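You operate a simulated robot arm through the tools that you are given. There is no shell and no other tool.

You are at the controls of a simulated robot arm. One attempt, no reset.

TASK
Put the holed tub in the reject tray and roll the dented one true.
Fine: leave it on the block, rollers swung back.

It is judged by the outcome, as a careful person would: the job done as asked, and still so three seconds after it is handed in. It fails if anything else is knocked over, pushed out of place, dropped, spilled or broken.

THE ROBOT
A 7-joint arm with a two-finger parallel gripper, fixed in place. Base frame: the origin is at the foot of the arm, x ahead of it, y to its left, z up; the work surface is at about z = 750. Lengths are in mm, angles in degrees, forces in N, time in s.
Its first joint turns from -149.0 to 149.0 degrees. Payload 3.43 kg.
Tool frame: the origin (TCP) lies between the finger pads and is the grasp point; the fingertips stand 30 mm ahead of it; z points along the fingers, y is the line along which they close. The gripper opens to 94 mm. The fingers are 28 mm wide and 10 mm thick; the gripper's body (50 by 96 mm) begins 55 mm behind the TCP.
Orientation is told as [roll, pitch, yaw] about the base's x, y, z axes, in that order, counted from this pose: with the fingers straight down and closing along the base's y, the tool's x points along the base's -x, its y along +y and its z along -z.

THE INTERFACE
- The arm moves only by the tool apply_moves. Its argument "series" is a list of rows, each a list of 3 entries, a list of its own where there are three numbers: the turn, a rotation vector about the tool's x, y, z in degrees, then the shift along the tool's x, y, z in mm, then the finger opening in mm, from 0 to 94. In form: [[[ax, ay, az], [dx, dy, dz], fingers], ...]. A call has 1 to 20 rows; each row shifts and turns the commanded pose from where the row before left it, along the tool's axes as they then stand. Each row takes 0.2 s and may step no farther than 50 mm and 8.6 degrees from the row before; otherwise, or with a gripper value out of range, the whole call is refused. A pose out of reach is approached as far as the arm can. The call stops where the force on the tool passes 90 N (or 10 N more than at its start, if that is more) or the arm is blocked; 0.2 s more then pass. Each finger travels about 45 mm/s and halts on what it meets, pressing with about 28 N; the grip force reading is that of the motor and also rises with nothing between the fingers. The clock runs only during rows and for 0.2 s after the last one: add rows that do not move to give the fingers time. The reply holds the time, the measured pose of the TCP, the force on the tool along the base axes, the opening and the grip force, in the units named above and with some noise, with the torque about the TCP (base axes, N m) and any sound that the robot's microphone picked up, and new pictures: "views" is both (left out), scene, wrist or none.
- Cameras (640 x 400 px; columns grow to the right, rows downward): "scene" is fixed at [401.5, -499.8, 1481.1]; the picture's right is [-0.99, 0.11, 0.00], its down [0.10, 0.93, -0.36] and it looks along [-0.04, -0.36, -0.93] (base axes); focal length 214 px, centre (320, 200). "wrist" rides on the gripper at [76, 14, -102] in the tool frame; the picture's right is [-0.18, 0.98, 0.00], its down [-0.75, -0.14, -0.64] and it looks along [-0.63, -0.12, 0.77] (tool axes); focal length 243 px, centre (320, 200). There is no depth. A picture from a camera that has moved, and an enlarged one, comes with that camera's place and axes in the base frame and with its lens.
- enlarge(camera, box): a new picture of the part [left, top, right, bottom] of that camera's present view, enlarged. The clock stands still meanwhile.
- job_done(): hands the job in; it is judged then, once.

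Places have to be worked out from the pictures, the camera data and where the tool is seen. Open the gripper and draw the arm clear of the work before you hand the job in, unless the task says otherwise.

The tools are called by a JSON object that holds its "name" and its "arguments". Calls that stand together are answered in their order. apply_moves: Moves the arm, as the interface text tells. Its arguments: {"type":"object","properties":{"series":{"type":"array","items":{"type":"array"}},"views":{"type":"string","enum":["both","scene","wrist","none"]}},"required":["series"]} The other tools are called the same way: enlarge (camera, box) takes an enlarged picture of a part of a camera's view; job_done () hands the job in.

At the start:

```text
clock: 0.0
ee_pos: [157.3, -974.5, 1125.2]
tool_rot: [0.0, 0.0, 0.0]
ft_force: [0.1, -0.7, -0.2]
moment: [-0.01, 0.02, 0.0]
grip_width: 94.0
grip_force: 0.0
```

scene: 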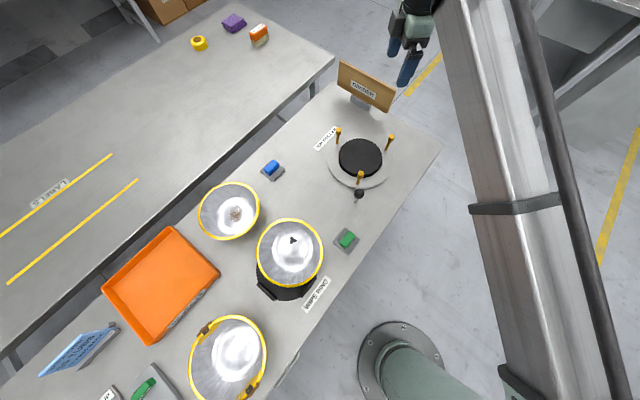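
wrist: 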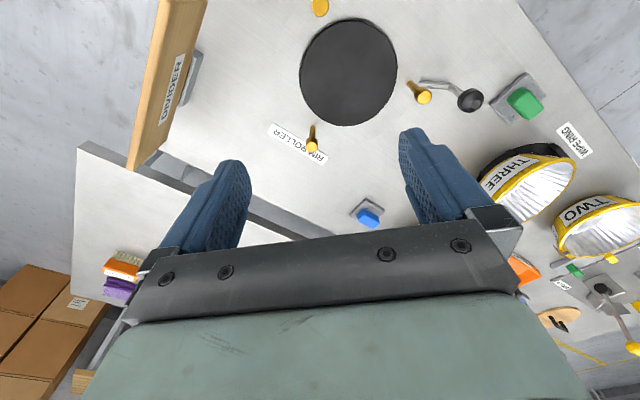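

I'll start by looking closely at the scene: the tubs, signs and roller station.

{"name": "enlarge", "arguments": {"camera": "scene", "box": [290, 40, 450, 200]}}

{"name": "enlarge", "arguments": {"camera": "scene", "box": [180, 150, 380, 310]}}

{"name": "enlarge", "arguments": {"camera": "scene", "box": [0, 220, 290, 400]}}

{"name": "enlarge", "arguments": {"camera": "wrist", "box": [460, 60, 640, 200]}}

{"name": "enlarge", "arguments": {"camera": "wrist", "box": [500, 180, 640, 400]}}

{"name": "enlarge", "arguments": {"camera": "wrist", "box": [240, 0, 480, 180]}}

```text
2.50 times, centred on (370, 120) of scene
camera zoom: at [401.5, -499.8, 1481.1], right [-0.99, 0.11, 0.0], down [0.1, 0.93, -0.36], along [-0.04, -0.36, -0.93], focal length 536 px, centre (195, 400)
```

zoom: 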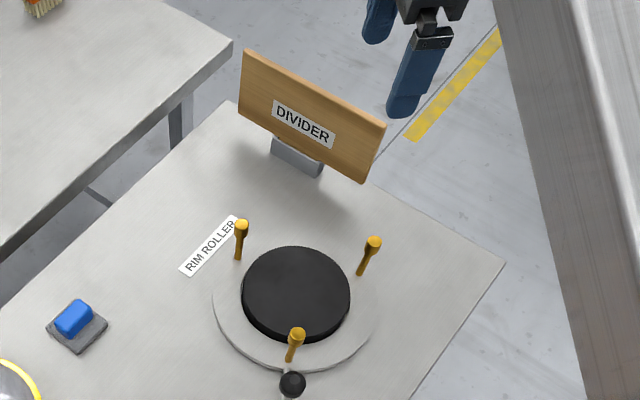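

```text
2.50 times, centred on (280, 230) of scene
camera zoom: at [401.5, -499.8, 1481.1], right [-0.99, 0.11, 0.0], down [0.1, 0.93, -0.36], along [-0.04, -0.36, -0.93], focal length 536 px, centre (420, 125)
```

zoom: 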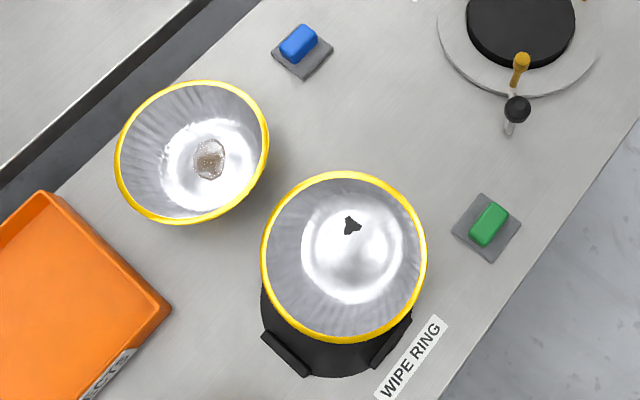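

```text
2.21 times, centred on (145, 310) of scene
camera zoom: at [401.5, -499.8, 1481.1], right [-0.99, 0.11, 0.0], down [0.1, 0.93, -0.36], along [-0.04, -0.36, -0.93], focal length 473 px, centre (706, -43)
```

zoom: 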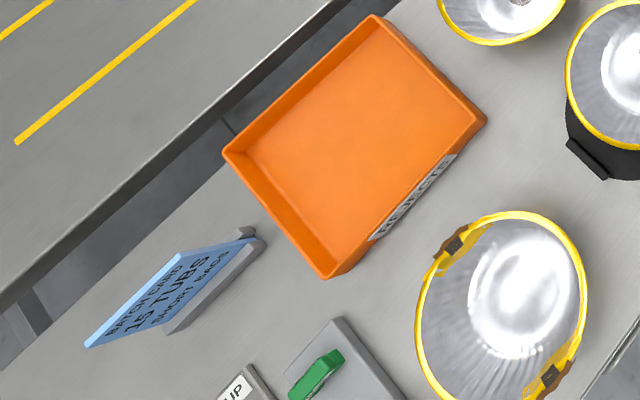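

```text
2.86 times, centred on (550, 130) of wrist
camera zoom: at [81.0, -960.2, 1227.8], right [0.18, 0.98, 0.0], down [0.75, -0.14, 0.64], along [0.63, -0.12, -0.77], focal length 693 px, centre (-337, 400)
```

zoom: 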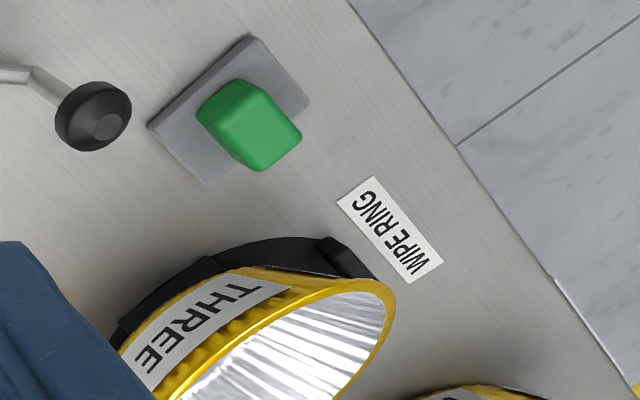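

```text
1.82 times, centred on (570, 290) of wrist
camera zoom: at [81.0, -960.2, 1227.8], right [0.18, 0.98, 0.0], down [0.75, -0.14, 0.64], along [0.63, -0.12, -0.77], focal length 441 px, centre (-134, 36)
```

zoom: 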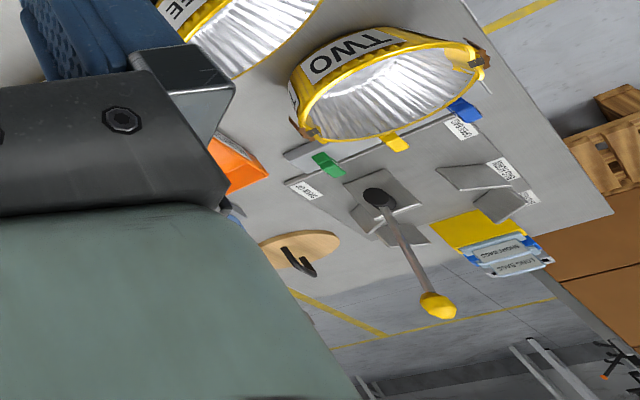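

```text
2.22 times, centred on (360, 90) of wrist
camera zoom: at [81.0, -960.2, 1227.8], right [0.18, 0.98, 0.0], down [0.75, -0.14, 0.64], along [0.63, -0.12, -0.77], focal length 539 px, centre (231, 444)
```

zoom: 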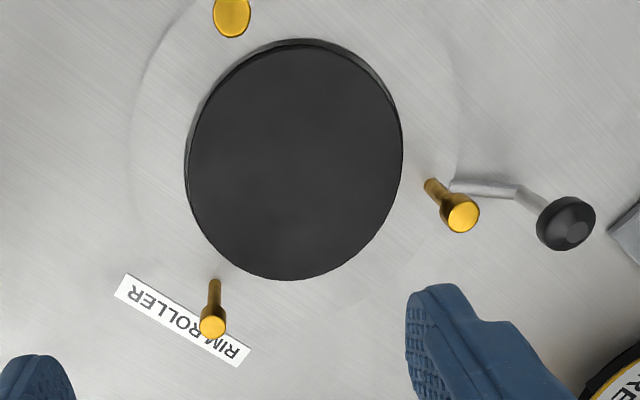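

Three tubs are visible: one by the tray with a brownish spot, THREE on the wipe ring with a black mark, and TWO further along. I'll move the wrist camera up and over them to see which is really holed and which is dented.

{"name": "apply_moves", "arguments": {"series": [[[0, 0, 0], [-11, 41, -10], 94], [[0, 0, 0], [-11, 41, -10], 94], [[0, 0, 0], [-11, 41, -10], 94], [[0, 0, 0], [-11, 41, -10], 94], [[0, 0, 0], [-11, 41, -10], 94], [[0, 0, 0], [-11, 41, -10], 94], [[0, 0, 0], [-11, 41, -10], 94], [[0, 0, 0], [-11, 41, -10], 94]]}}

```text
clock: 1.8
ee_pos: [251.4, -675.3, 1150.5]
tool_rot: [-1.4, -0.5, -0.1]
ft_force: [0.6, -1.5, 0.1]
moment: [-0.01, -0.01, 0.0]
grip_width: 94.1
grip_force: 0.1
out of reach, approached as far as the arm can: row 6, 7, 8
camera wrist: at [173.8, -657.5, 1252.8], right [0.18, 0.98, -0.02], down [0.75, -0.13, 0.65], along [0.64, -0.14, -0.76], focal length 243 px, centre (320, 200)
```

scene: 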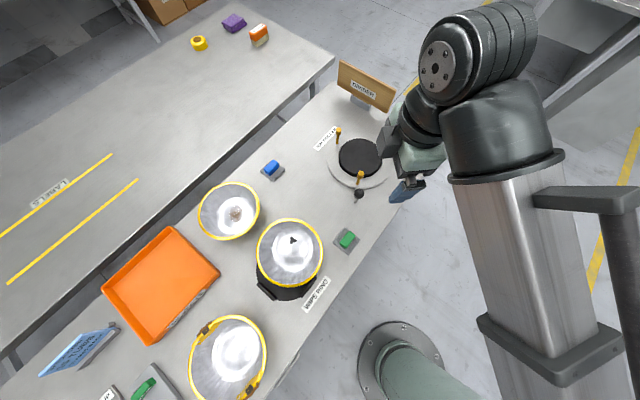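
wrist: 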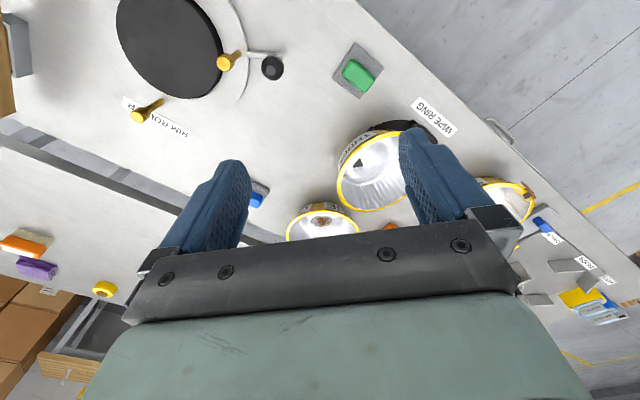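

The tall pose was out of reach; the black mark in THREE looks like a real hole shape, and the brown patch in the other could be grime. I'll move lower and further out over the tubs to look straight down into them.

{"name": "apply_moves", "arguments": {"series": [[[0, 0, 0], [-40, 0, 20], 94], [[0, 0, 0], [-40, 0, 20], 94], [[0, 0, 0], [-40, 0, 20], 94], [[0, 0, 0], [-40, 0, 20], 94], [[0, 0, 0], [-40, 0, 20], 94]]}}

```text
clock: 3.0
ee_pos: [453.7, -677.8, 1049.1]
tool_rot: [-0.1, 0.1, -0.1]
ft_force: [-0.2, 0.6, 0.0]
moment: [-0.01, -0.05, 0.02]
grip_width: 94.0
grip_force: 0.1
camera wrist: at [376.6, -662.5, 1152.7], right [0.18, 0.98, 0.0], down [0.75, -0.14, 0.64], along [0.63, -0.12, -0.77], focal length 243 px, centre (320, 200)
```

scene: 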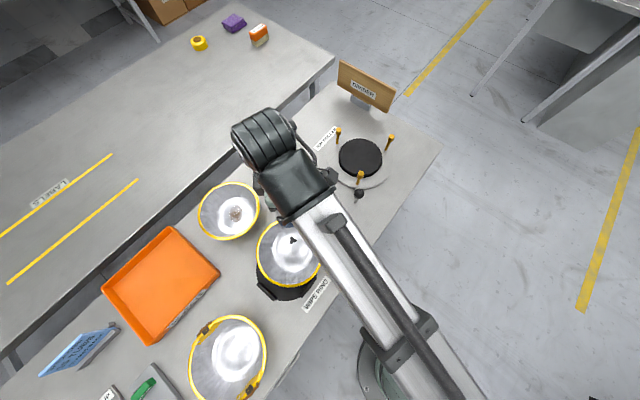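
wrist: 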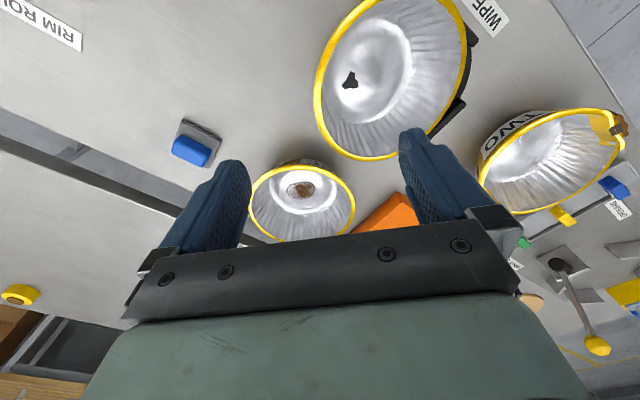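

{"name": "enlarge", "arguments": {"camera": "wrist", "box": [300, 0, 500, 160]}}

{"name": "enlarge", "arguments": {"camera": "wrist", "box": [230, 140, 370, 250]}}

{"name": "enlarge", "arguments": {"camera": "wrist", "box": [460, 90, 640, 250]}}

```text
2.50 times, centred on (400, 80) of wrist
camera zoom: at [376.6, -662.5, 1152.7], right [0.18, 0.98, 0.0], down [0.75, -0.14, 0.64], along [0.63, -0.12, -0.77], focal length 606 px, centre (120, 500)
```

zoom: 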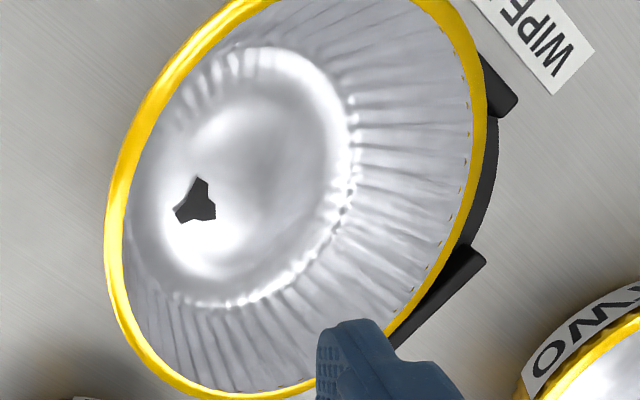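

```text
3.64 times, centred on (300, 195) of wrist
camera zoom: at [376.6, -662.5, 1152.7], right [0.18, 0.98, 0.0], down [0.75, -0.14, 0.64], along [0.63, -0.12, -0.77], focal length 882 px, centre (393, 218)
```

zoom: 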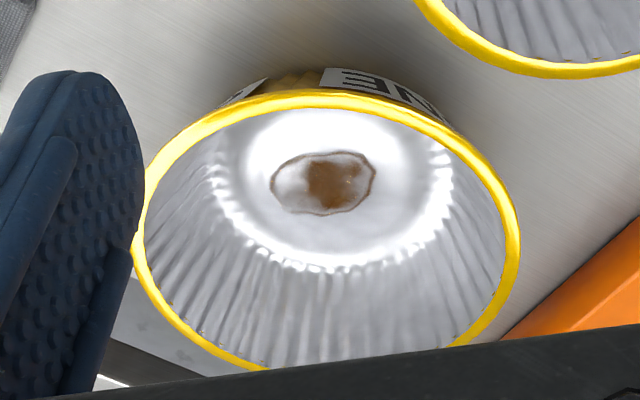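

```text
2.50 times, centred on (550, 170) of wrist
camera zoom: at [376.6, -662.5, 1152.7], right [0.18, 0.98, 0.0], down [0.75, -0.14, 0.64], along [0.63, -0.12, -0.77], focal length 606 px, centre (-255, 275)
```

zoom: 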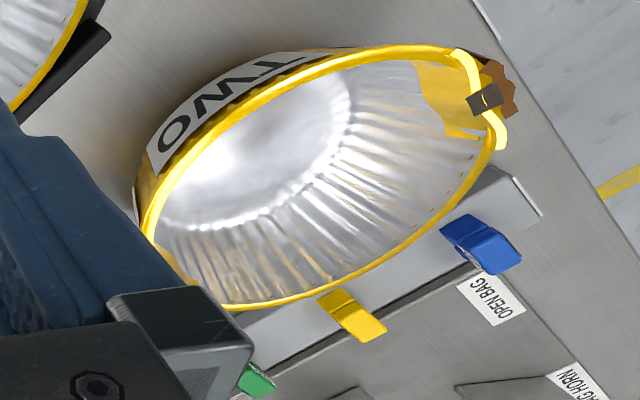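

THREE's mark looks like a jagged hole over its dark ring; ONE only appears stained. TWO's rim has odd brown/black spots, so I'll go view it closely.

{"name": "apply_moves", "arguments": {"series": [[[0, 0, 0], [-15, 40, -2], 94], [[0, 0, 0], [-15, 40, -2], 94], [[0, 0, 0], [-15, 40, -2], 94], [[0, 0, 0], [-15, 40, -2], 94], [[0, 0, 0], [-15, 40, -2], 94], [[0, 0, 0], [-15, 40, -2], 94], [[0, 0, 0], [-15, 40, -2], 94]]}}

```text
clock: 4.6
ee_pos: [558.7, -394.3, 1066.4]
tool_rot: [0.1, 0.0, 0.0]
ft_force: [0.6, -0.6, -0.3]
moment: [0.03, 0.02, -0.01]
grip_width: 94.0
grip_force: 0.1
camera wrist: at [482.8, -379.7, 1168.7], right [0.19, 0.98, 0.0], down [0.75, -0.14, 0.64], along [0.63, -0.12, -0.77], focal length 243 px, centre (320, 200)
```

scene: 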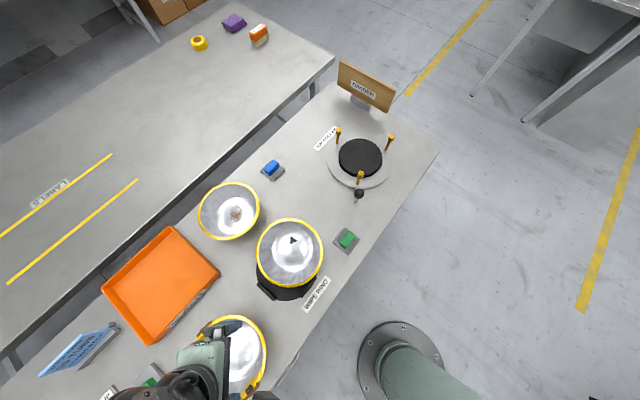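
wrist: 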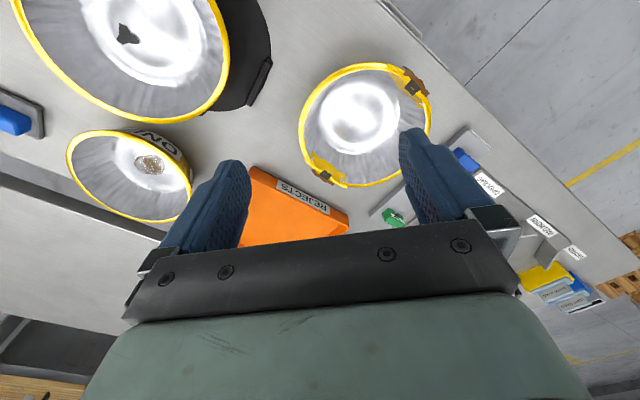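

{"name": "enlarge", "arguments": {"camera": "wrist", "box": [280, 50, 460, 200]}}

{"name": "enlarge", "arguments": {"camera": "wrist", "box": [50, 0, 270, 230]}}

{"name": "enlarge", "arguments": {"camera": "wrist", "box": [360, 100, 640, 320]}}

```text
2.67 times, centred on (370, 125) of wrist
camera zoom: at [482.8, -379.7, 1168.7], right [0.19, 0.98, 0.0], down [0.75, -0.14, 0.64], along [0.63, -0.12, -0.77], focal length 647 px, centre (187, 400)
```

zoom: 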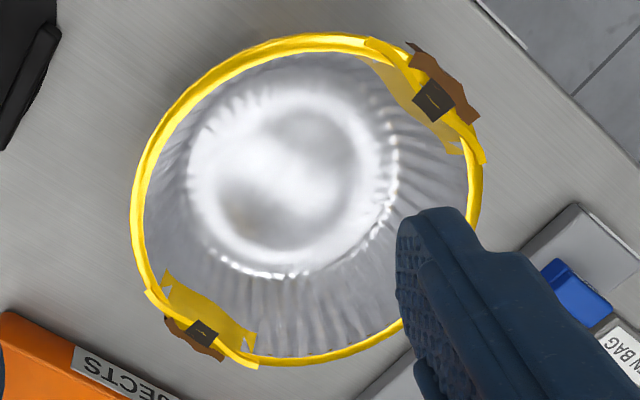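

```text
1.74 times, centred on (160, 115) of wrist
camera zoom: at [482.8, -379.7, 1168.7], right [0.19, 0.98, 0.0], down [0.75, -0.14, 0.64], along [0.63, -0.12, -0.77], focal length 422 px, centre (598, 348)
```

zoom: 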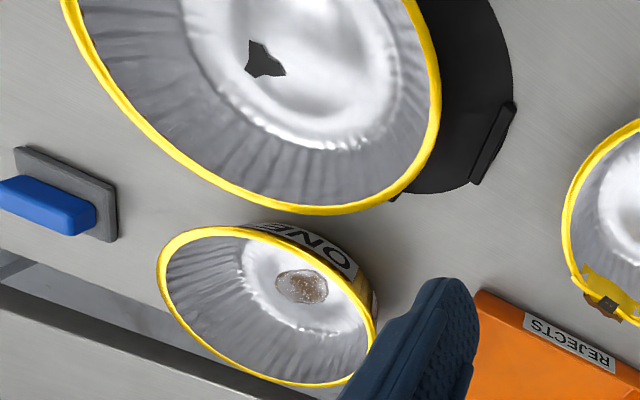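

```text
1.82 times, centred on (500, 210) of wrist
camera zoom: at [482.8, -379.7, 1168.7], right [0.19, 0.98, 0.0], down [0.75, -0.14, 0.64], along [0.63, -0.12, -0.77], focal length 441 px, centre (-7, 182)
```

zoom: 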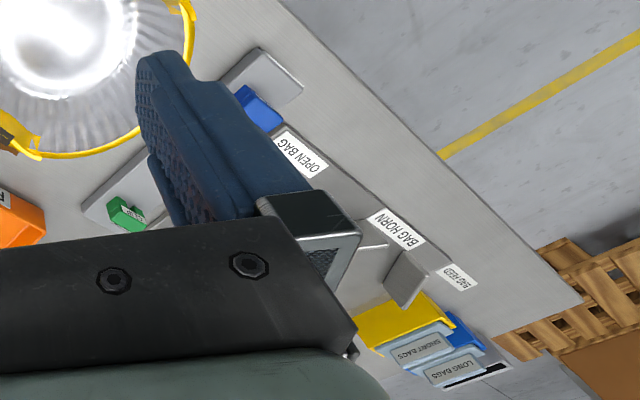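

I'll zoom hard on the two suspicious bottoms and on TWO's rim, from the wrist and scene cameras.

{"name": "enlarge", "arguments": {"camera": "wrist", "box": [125, 145, 185, 185]}}

{"name": "enlarge", "arguments": {"camera": "wrist", "box": [95, 10, 155, 50]}}

{"name": "enlarge", "arguments": {"camera": "scene", "box": [270, 220, 315, 260]}}

{"name": "enlarge", "arguments": {"camera": "scene", "box": [215, 195, 260, 230]}}

{"name": "enlarge", "arguments": {"camera": "wrist", "box": [380, 50, 450, 110]}}

{"name": "enlarge", "arguments": {"camera": "wrist", "box": [300, 145, 370, 195]}}

```text
10.00 times, centred on (155, 165) of wrist
camera zoom: at [482.8, -379.7, 1168.7], right [0.19, 0.98, 0.0], down [0.75, -0.14, 0.64], along [0.63, -0.12, -0.77], focal length 2426 px, centre (1970, 550)
```

zoom: 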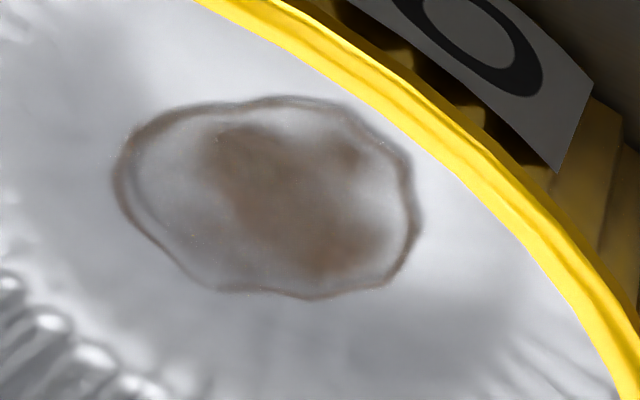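

```text
10.00 times, centred on (125, 30) of wrist
camera zoom: at [482.8, -379.7, 1168.7], right [0.19, 0.98, 0.0], down [0.75, -0.14, 0.64], along [0.63, -0.12, -0.77], focal length 2426 px, centre (2270, 1900)
```

zoom: 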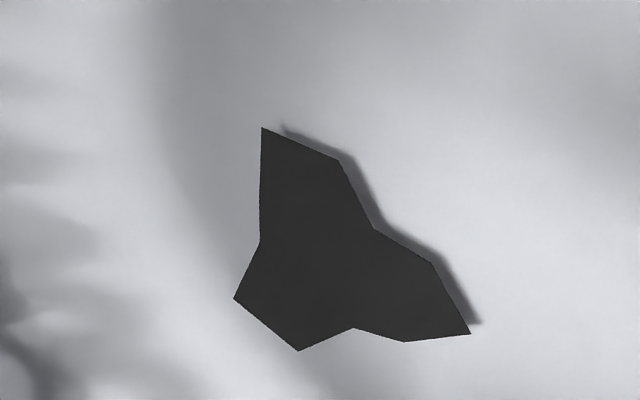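

```text
10.00 times, centred on (292, 240) of scene
camera zoom: at [401.5, -499.8, 1481.1], right [-0.99, 0.11, 0.0], down [0.1, 0.93, -0.36], along [-0.04, -0.36, -0.93], focal length 2145 px, centre (595, -200)
```

zoom: 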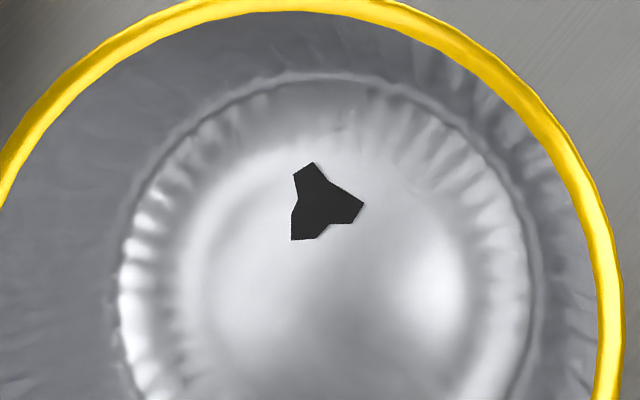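

```text
11.43 times, centred on (238, 212) of scene
camera zoom: at [401.5, -499.8, 1481.1], right [-0.99, 0.11, 0.0], down [0.1, 0.93, -0.36], along [-0.04, -0.36, -0.93], focal length 2451 px, centre (1263, 57)
```

zoom: 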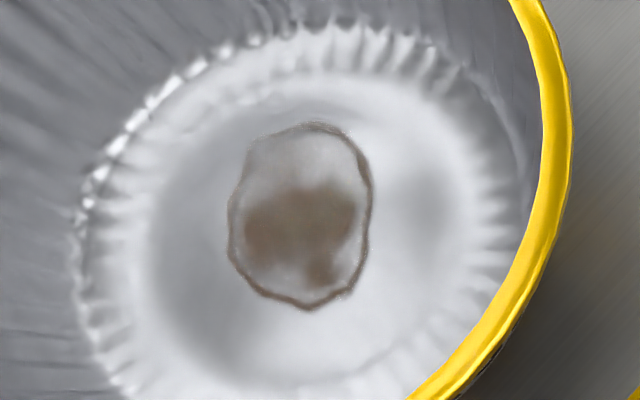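

```text
6.67 times, centred on (415, 80) of wrist
camera zoom: at [482.8, -379.7, 1168.7], right [0.19, 0.98, 0.0], down [0.75, -0.14, 0.64], along [0.63, -0.12, -0.77], focal length 1618 px, centre (-313, 1000)
```

zoom: 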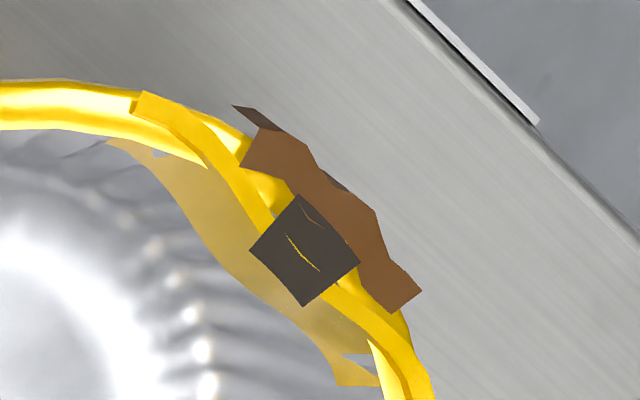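

```text
8.00 times, centred on (335, 170) of wrist
camera zoom: at [482.8, -379.7, 1168.7], right [0.19, 0.98, 0.0], down [0.75, -0.14, 0.64], along [0.63, -0.12, -0.77], focal length 1941 px, centre (200, 440)
```

zoom: 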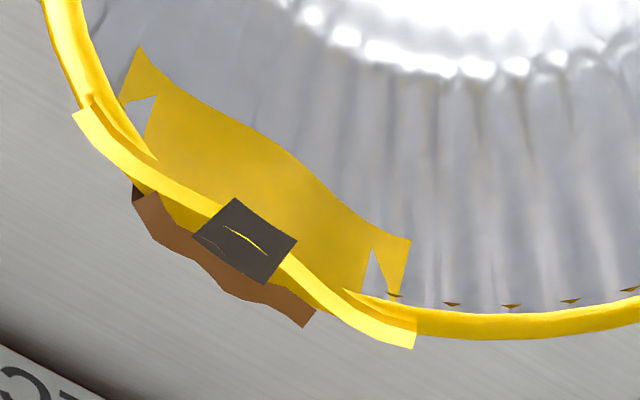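

THREE's mark is a crisp hole through the bottom, ONE is merely stained, and TWO has two dents in its rim. Now I'll go over to the rim roller to understand its geometry before touching anything.

{"name": "apply_moves", "arguments": {"series": [[[0, 0, 0], [27.6, -35.8, 3], 94], [[0, 0, 0], [27.6, -35.8, 3], 94], [[0, 0, 0], [27.6, -35.8, 3], 94], [[0, 0, 0], [27.6, -35.8, 3], 94], [[0, 0, 0], [27.6, -35.8, 3], 94], [[0, 0, 0], [27.6, -35.8, 3], 94], [[0, 0, 0], [27.6, -35.8, 3], 94], [[0, 0, 0], [27.6, -35.8, 3], 94], [[0, 0, 0], [27.6, -35.8, 3], 94], [[0, 0, 0], [27.6, -35.8, 3], 94], [[0, 0, 0], [27.6, -35.8, 3], 94], [[0, 0, 0], [27.6, -35.8, 3], 94], [[0, 0, 0], [27.6, -35.8, 3], 94]]}}

```text
clock: 7.4
ee_pos: [199.1, -861.8, 1026.4]
tool_rot: [0.0, 0.0, 0.1]
ft_force: [0.3, 0.8, 1.5]
moment: [0.01, 0.02, -0.02]
grip_width: 93.9
grip_force: 0.0
camera wrist: at [122.2, -846.6, 1130.0], right [0.18, 0.98, 0.0], down [0.75, -0.14, 0.64], along [0.63, -0.12, -0.77], focal length 243 px, centre (320, 200)
```

scene: 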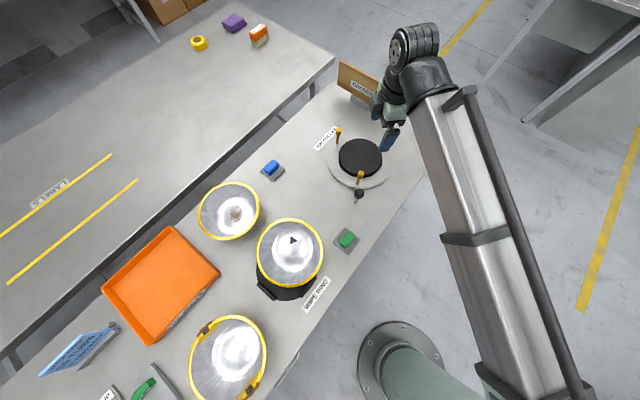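
wrist: 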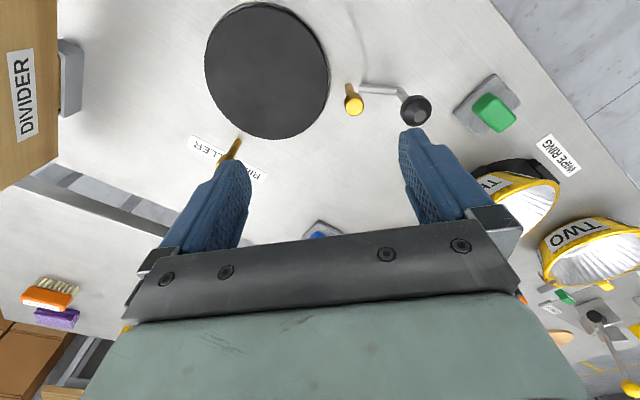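

{"name": "enlarge", "arguments": {"camera": "wrist", "box": [180, 0, 440, 180]}}

{"name": "enlarge", "arguments": {"camera": "wrist", "box": [440, 60, 600, 160]}}

{"name": "enlarge", "arguments": {"camera": "scene", "box": [325, 120, 405, 210]}}

{"name": "enlarge", "arguments": {"camera": "scene", "box": [245, 215, 375, 310]}}

```text
2.22 times, centred on (310, 90) of wrist
camera zoom: at [122.2, -846.6, 1130.0], right [0.18, 0.98, 0.0], down [0.75, -0.14, 0.64], along [0.63, -0.12, -0.77], focal length 539 px, centre (342, 444)
```

zoom: 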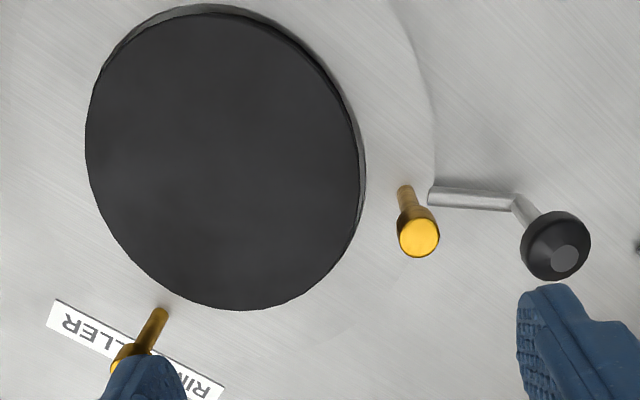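

```text
4.00 times, centred on (520, 110) of wrist
camera zoom: at [122.2, -846.6, 1130.0], right [0.18, 0.98, 0.0], down [0.75, -0.14, 0.64], along [0.63, -0.12, -0.77], focal length 970 px, centre (-480, 560)
```

zoom: 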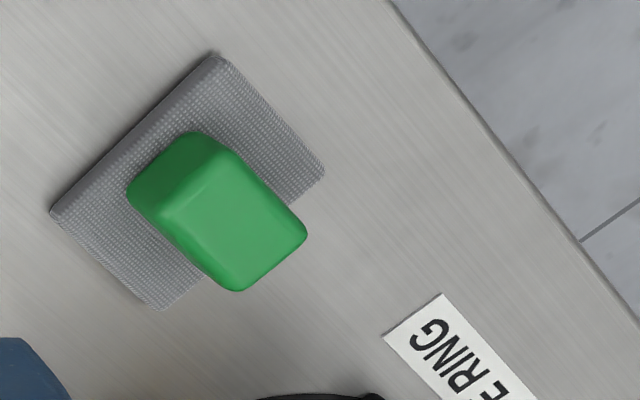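

```text
4.44 times, centred on (365, 165) of scene
camera zoom: at [401.5, -499.8, 1481.1], right [-0.99, 0.11, 0.0], down [0.1, 0.93, -0.36], along [-0.04, -0.36, -0.93], focal length 953 px, centre (120, 356)
```

zoom: 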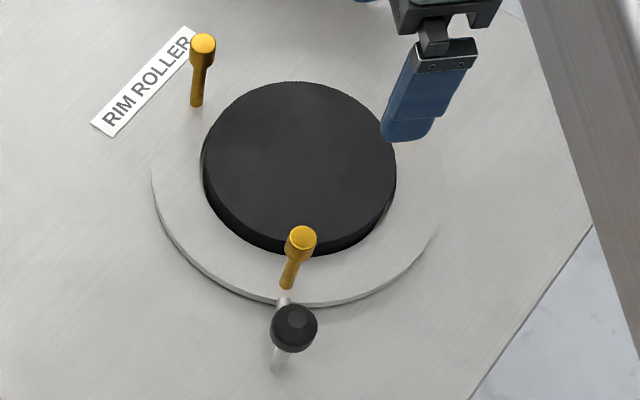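

```text
4.21 times, centred on (310, 262) of scene
camera zoom: at [401.5, -499.8, 1481.1], right [-0.99, 0.11, 0.0], down [0.1, 0.93, -0.36], along [-0.04, -0.36, -0.93], focal length 903 px, centre (362, -63)
```

zoom: 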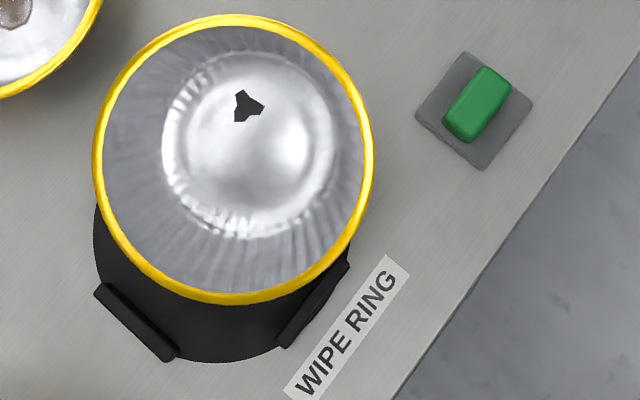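

From triangulation: roller block centre ≈ (197,-933), three roller pins at ~112 mm radius with heads up to z≈843, crank knob at ≈ (249,-752,845). Tubs appear ~200 mm across the rim, so I'll grip the rim wall. I'll move to the base side of THREE and turn the wrist so the finger closing line is radial.

{"name": "apply_moves", "arguments": {"series": [[[0, 0, 0], [-22, 40, 3], 94], [[0, 0, 0], [-22, 40, 3], 94], [[0, 0, 0], [-22, 40, 3], 94], [[0, 0, 0], [-22, 40, 3], 94], [[0, 0, 0], [-22, 40, 3], 94], [[0, 0, 0], [-22, 40, 3], 94], [[0, 0, 0], [-22, 40, 3], 94], [[0, 0, 0], [-22, 40, 3], 94], [[0, 0, 0], [-22, 40, 3], 94], [[0, 0, -7.7], [0, 0, 0], 60], [[0, 0, -7.7], [0, 0, 0], 40], [[0, 0, -7.7], [0, 0, 0], 40], [[0, 0, -7.7], [0, 0, 0], 40], [[0, 0, -7.7], [0, 0, 0], 40]]}}

```text
clock: 10.4
ee_pos: [396.7, -499.6, 998.4]
tool_rot: [-0.1, -0.1, 38.8]
ft_force: [-0.5, 0.2, 0.2]
moment: [0.0, -0.01, -0.01]
grip_width: 40.0
grip_force: 0.0
camera wrist: at [328.3, -535.3, 1101.6], right [-0.47, 0.88, 0.0], down [0.68, 0.36, 0.64], along [0.57, 0.3, -0.77], focal length 243 px, centre (320, 200)
```

scene: 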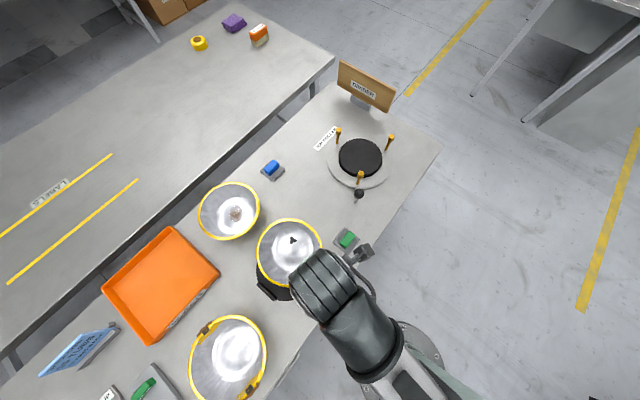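
wrist: 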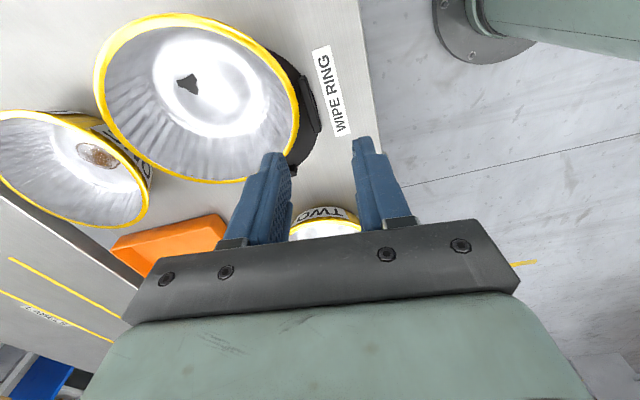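

To gauge tub height and wall slope I'll tilt the tool so the wrist camera sees tub TWO from a lower side angle.

{"name": "apply_moves", "arguments": {"series": [[[0, -8.5, 0], [0, 0, 0], 40], [[0, -8.5, 0], [0, 0, 0], 40], [[0, -8.5, 0], [0, 0, 0], 40], [[0, -8.5, 0], [0, 0, 0], 40]]}}

```text
clock: 11.4
ee_pos: [396.4, -499.0, 997.0]
tool_rot: [0.0, -34.1, 38.5]
ft_force: [-0.6, -1.0, 0.2]
moment: [-0.01, -0.01, 0.02]
grip_width: 39.9
grip_force: 0.0
camera wrist: at [293.6, -562.6, 1040.9], right [-0.49, 0.86, 0.1], down [0.29, 0.05, 0.95], along [0.82, 0.5, -0.28], focal length 243 px, centre (320, 200)
```

scene: 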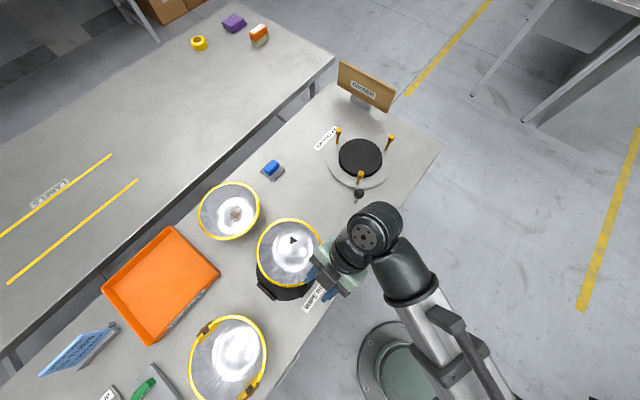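
wrist: 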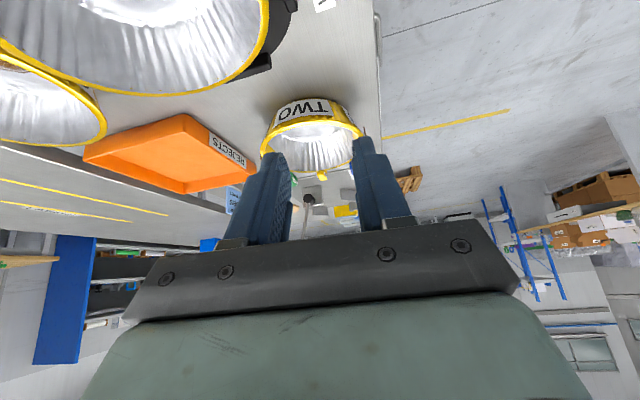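

{"name": "enlarge", "arguments": {"camera": "wrist", "box": [240, 80, 390, 190]}}

{"name": "enlarge", "arguments": {"camera": "wrist", "box": [0, 0, 320, 200]}}

```text
3.64 times, centred on (315, 135) of wrist
camera zoom: at [293.6, -562.6, 1040.9], right [-0.49, 0.86, 0.1], down [0.29, 0.05, 0.95], along [0.82, 0.5, -0.28], focal length 882 px, centre (338, 436)
```

zoom: 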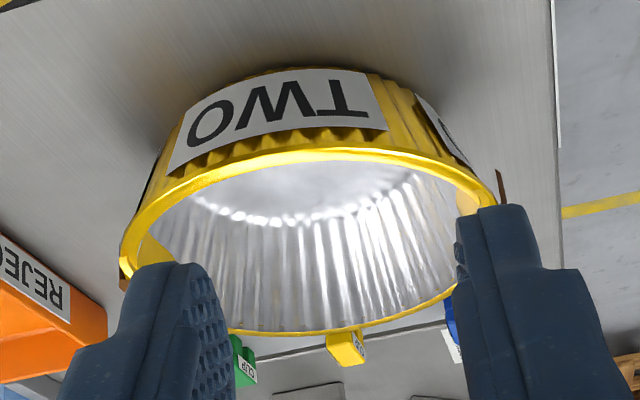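

```text
2.00 times, centred on (160, 100) of wrist
camera zoom: at [293.6, -562.6, 1040.9], right [-0.49, 0.86, 0.1], down [0.29, 0.05, 0.95], along [0.82, 0.5, -0.28], focal length 485 px, centre (640, 400)
```

zoom: 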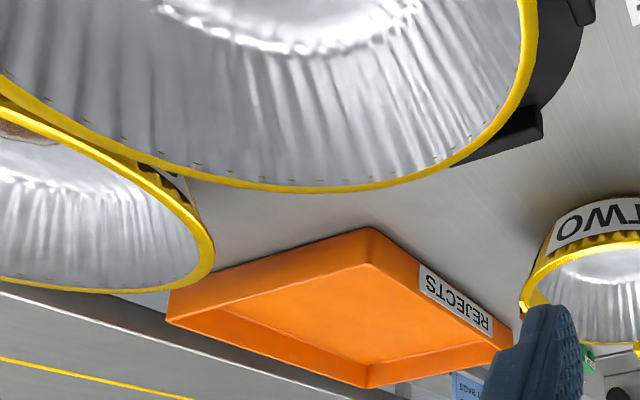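

Now it is clear: tub height ≈58, rim radius ≈99, base radius ≈83, so the wall leans about 15°. THREE's centre is ≈ (481,-600), rim z ≈ 830. I'll level out, tilt 15° to match the wall, and position above its base-side rim.

{"name": "apply_moves", "arguments": {"series": [[[0, 8.5, 0], [0, 0, 0], 40], [[0, 8.5, 0], [0, 0, 0], 40], [[0, 8.5, 0], [0, 0, 0], 40], [[0, 8.5, 0], [0, 0, 0], 40], [[7.5, 0, 0], [0, 0, 0], 40], [[7.5, 0, 0], [0, 0, 0], 40], [[0, 0, 0], [-1, 4, 20], 40], [[0, 0, 0], [-1, 4, 20], 40], [[0, 0, 0], [-1, 4, 20], 40]]}}

```text
clock: 13.4
ee_pos: [402.9, -500.5, 937.0]
tool_rot: [-14.9, 0.0, 38.5]
ft_force: [0.7, -0.1, 0.2]
moment: [-0.01, 0.02, -0.03]
grip_width: 39.8
grip_force: 0.1
camera wrist: at [317.0, -515.3, 1032.5], right [-0.45, 0.86, -0.25], down [0.57, 0.49, 0.66], along [0.69, 0.15, -0.71], focal length 243 px, centre (320, 200)
```

scene: 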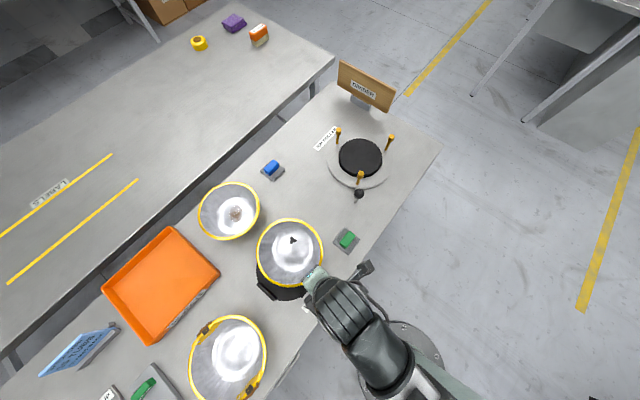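
wrist: 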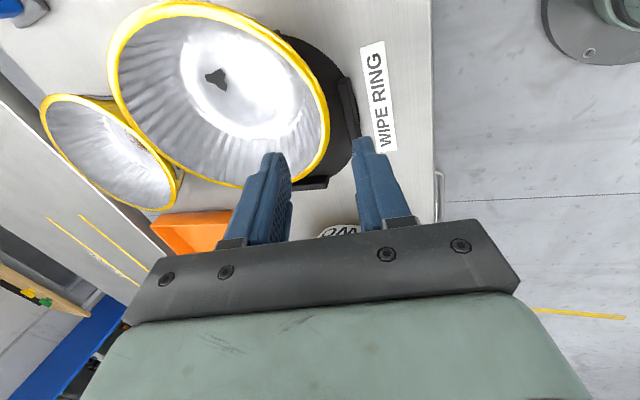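

{"name": "enlarge", "arguments": {"camera": "wrist", "box": [180, 0, 420, 220]}}

```text
1.82 times, centred on (300, 110) of wrist
camera zoom: at [317.0, -515.3, 1032.5], right [-0.45, 0.86, -0.25], down [0.57, 0.49, 0.66], along [0.69, 0.15, -0.71], focal length 441 px, centre (356, 364)
```

zoom: 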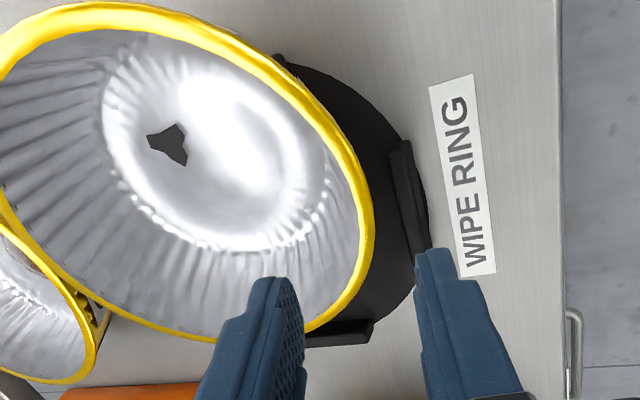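

THREE looks level and sits around (475,-597). I'll bring the fingertips to just above its rim and verify alignment before straddling the wall.

{"name": "apply_moves", "arguments": {"series": [[[0, 0, 0], [2, 3, 31], 40], [[0, 0, 0], [2, 3, 31], 40], [[0, 0, 0], [0, 0, 0], 40]]}}

{"name": "enlarge", "arguments": {"camera": "wrist", "box": [180, 60, 460, 230]}}

{"name": "enlarge", "arguments": {"camera": "scene", "box": [240, 200, 400, 330]}}

```text
clock: 14.2
ee_pos: [403.6, -509.9, 875.6]
tool_rot: [-15.1, -0.1, 38.4]
ft_force: [-0.5, 0.9, 0.2]
moment: [0.0, -0.01, -0.01]
grip_width: 39.9
grip_force: 0.1
camera wrist: at [318.8, -525.0, 971.5], right [-0.45, 0.86, -0.25], down [0.57, 0.49, 0.66], along [0.69, 0.15, -0.71], focal length 243 px, centre (320, 200)
```

scene: 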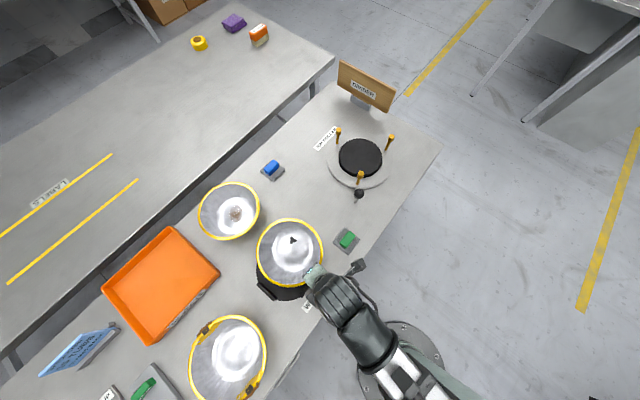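
wrist: 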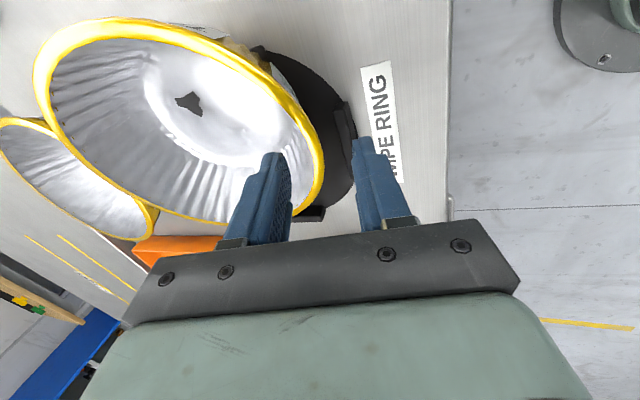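

```text
2.29 times, centred on (320, 145) of wrist
camera zoom: at [318.8, -525.0, 971.5], right [-0.45, 0.86, -0.25], down [0.57, 0.49, 0.66], along [0.69, 0.15, -0.71], focal length 555 px, centre (320, 326)
```

zoom: 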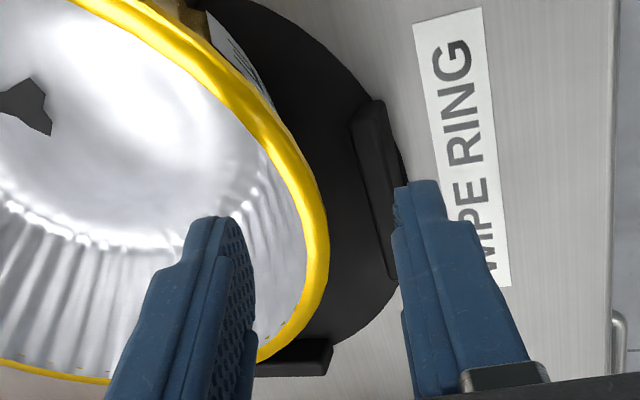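

```text
3.08 times, centred on (320, 265) of scene
camera zoom: at [401.5, -499.8, 1481.1], right [-0.99, 0.11, 0.0], down [0.1, 0.93, -0.36], along [-0.04, -0.36, -0.93], focal length 660 px, centre (320, 0)
```

zoom: 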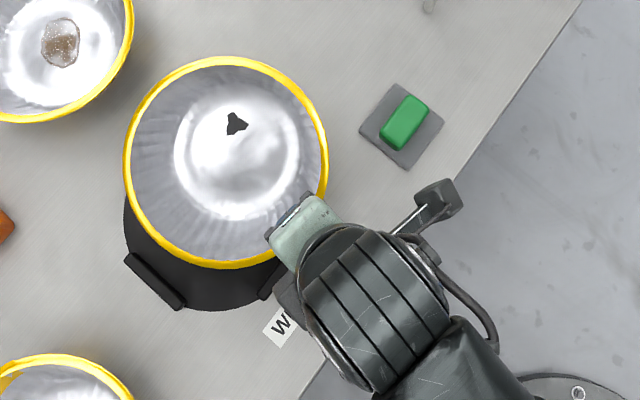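

The rim sits almost centred between the fingertips. I'll advance ~38 mm along the tool and recheck.

{"name": "apply_moves", "arguments": {"series": [[[0, 0, 0], [0, -1.2, 13], 40], [[0, 0, 0], [0, -1.2, 13], 40], [[0, 0, 0], [0, 0, 12], 40], [[0, 0, 0], [0, 0, 0], 40]]}}

{"name": "enlarge", "arguments": {"camera": "wrist", "box": [180, 60, 460, 230]}}

```text
clock: 15.2
ee_pos: [413.0, -519.1, 839.1]
tool_rot: [-15.0, 0.0, 38.5]
ft_force: [1.1, 0.4, -0.1]
moment: [-0.01, 0.01, 0.06]
grip_width: 40.1
grip_force: 0.1
camera wrist: at [327.4, -534.8, 935.3], right [-0.45, 0.86, -0.25], down [0.57, 0.49, 0.66], along [0.69, 0.15, -0.71], focal length 243 px, centre (320, 200)
```

scene: 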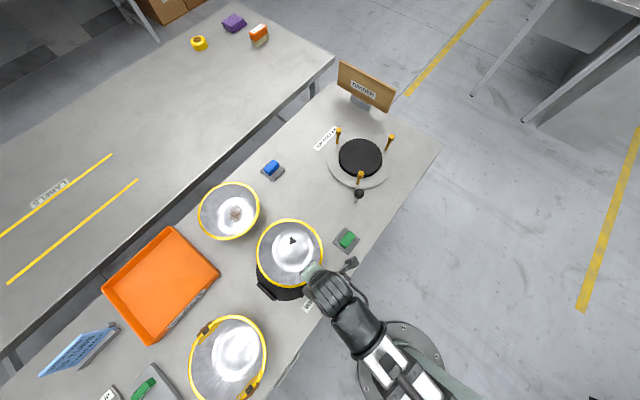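
wrist: 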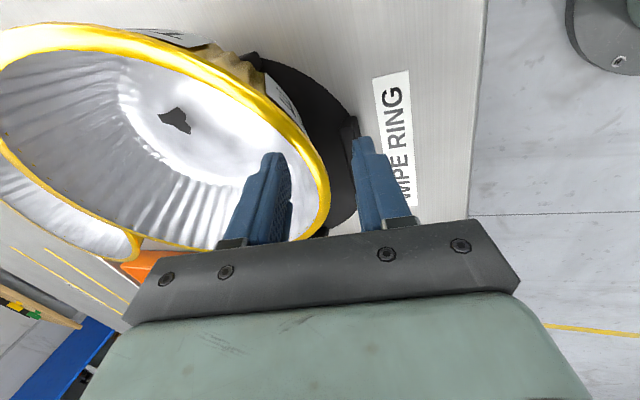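

```text
2.29 times, centred on (320, 145) of wrist
camera zoom: at [327.4, -534.8, 935.3], right [-0.45, 0.86, -0.25], down [0.57, 0.49, 0.66], along [0.69, 0.15, -0.71], focal length 555 px, centre (320, 326)
```

zoom: 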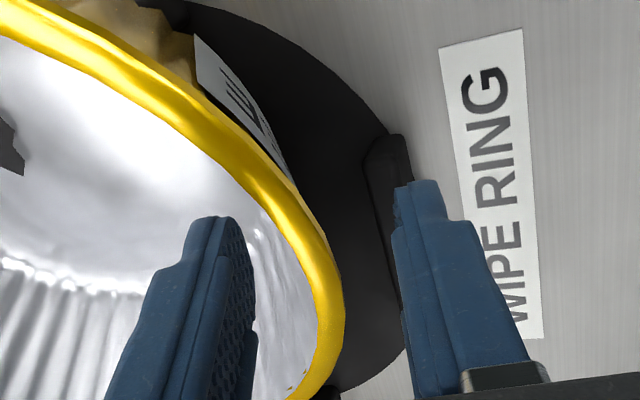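

Inner finger is inside the tub, outer finger outside, rim near centre. A little further in, then close and check grip.

{"name": "apply_moves", "arguments": {"series": [[[0, 0, 0], [0, 1.5, 7], 40], [[0, 0, 0], [0, 1, 5], 40], [[0, 0, 0], [0, 0, 0], 25], [[0, 0, 0], [0, 0, 0], 10], [[0, 0, 0], [0, 0, 0], 0], [[0, 0, 0], [0, 0, 0], 0], [[0, 0, 0], [0, 0, 0], 0]]}}

{"name": "enlarge", "arguments": {"camera": "wrist", "box": [180, 60, 460, 230]}}

```text
clock: 16.8
ee_pos: [414.5, -520.5, 828.4]
tool_rot: [-14.9, 0.1, 38.5]
ft_force: [5.9, 4.0, 10.7]
moment: [-0.57, -0.31, 0.38]
grip_width: 19.6
grip_force: 28.0
camera wrist: at [328.4, -535.5, 923.3], right [-0.45, 0.86, -0.26], down [0.57, 0.49, 0.66], along [0.69, 0.15, -0.71], focal length 243 px, centre (320, 200)
```

scene: 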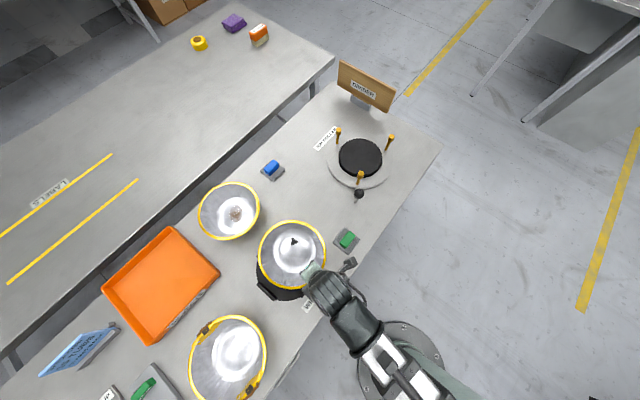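
wrist: 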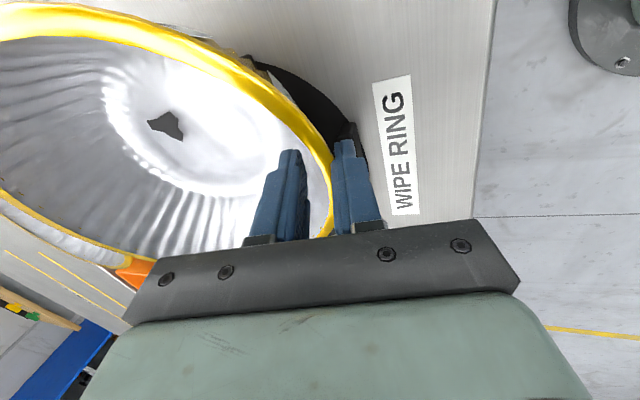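

```text
2.29 times, centred on (320, 145) of wrist
camera zoom: at [328.4, -535.5, 923.3], right [-0.45, 0.86, -0.26], down [0.57, 0.49, 0.66], along [0.69, 0.15, -0.71], focal length 555 px, centre (320, 326)
```

zoom: 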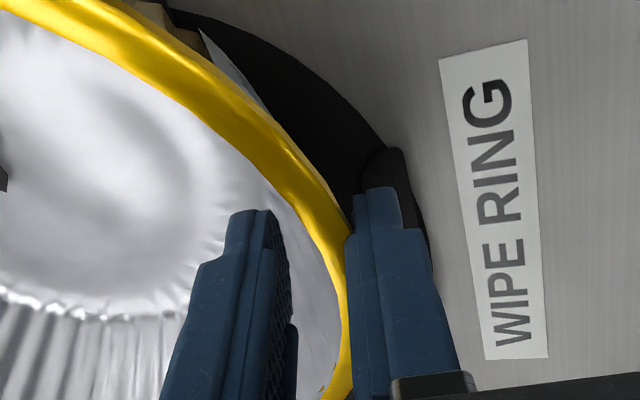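

The grip reads 28 N at 19.6 mm opening. I'll lift gently a little and check the tub comes up without slipping.

{"name": "apply_moves", "arguments": {"series": [[[0, 0, 0], [0, -1.3, -4.8], 0], [[0, 0, 0], [0, -2.6, -9.7], 0], [[0, 0, 0], [0, -3.9, -14.5], 0], [[0, 0, 0], [0, 0, 0], 0]]}}

{"name": "enlarge", "arguments": {"camera": "wrist", "box": [0, 0, 460, 250]}}

{"name": "enlarge", "arguments": {"camera": "scene", "box": [240, 200, 400, 330]}}

```text
clock: 17.8
ee_pos: [412.9, -520.6, 856.6]
tool_rot: [-14.9, 0.0, 38.5]
ft_force: [0.3, -0.8, -0.4]
moment: [0.02, 0.01, 0.01]
grip_width: 16.4
grip_force: 28.0
camera wrist: at [327.6, -536.3, 952.9], right [-0.45, 0.86, -0.25], down [0.57, 0.49, 0.66], along [0.69, 0.15, -0.71], focal length 243 px, centre (320, 200)
```

scene: 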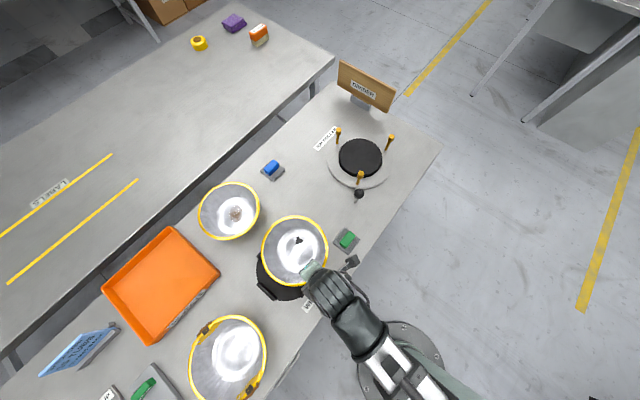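
wrist: 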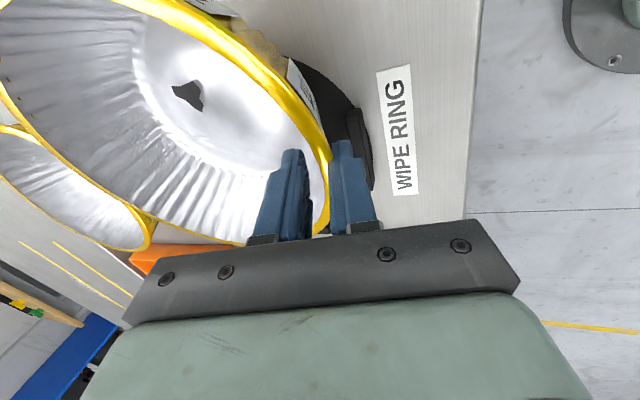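

```text
1.39 times, centred on (230, 125) of wrist
camera zoom: at [327.6, -536.3, 952.9], right [-0.45, 0.86, -0.25], down [0.57, 0.49, 0.66], along [0.69, 0.15, -0.71], focal length 338 px, centre (445, 304)
```

zoom: 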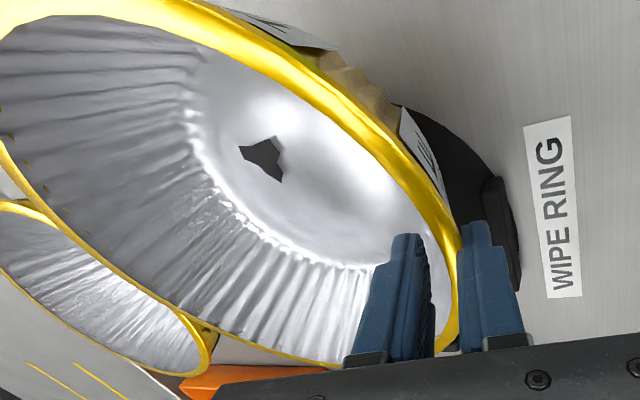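

```text
3.08 times, centred on (320, 265) of scene
camera zoom: at [401.5, -499.8, 1481.1], right [-0.99, 0.11, 0.0], down [0.1, 0.93, -0.36], along [-0.04, -0.36, -0.93], focal length 660 px, centre (320, 0)
```

zoom: 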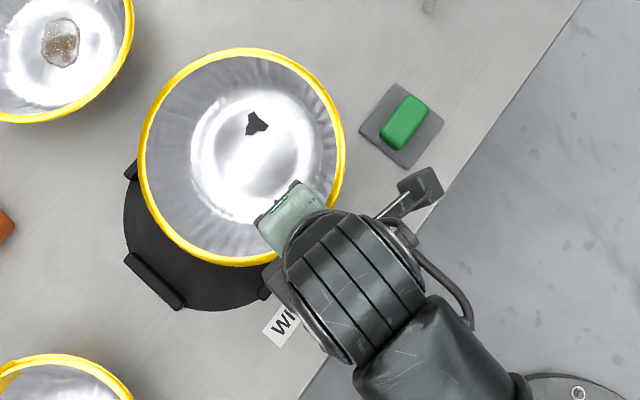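

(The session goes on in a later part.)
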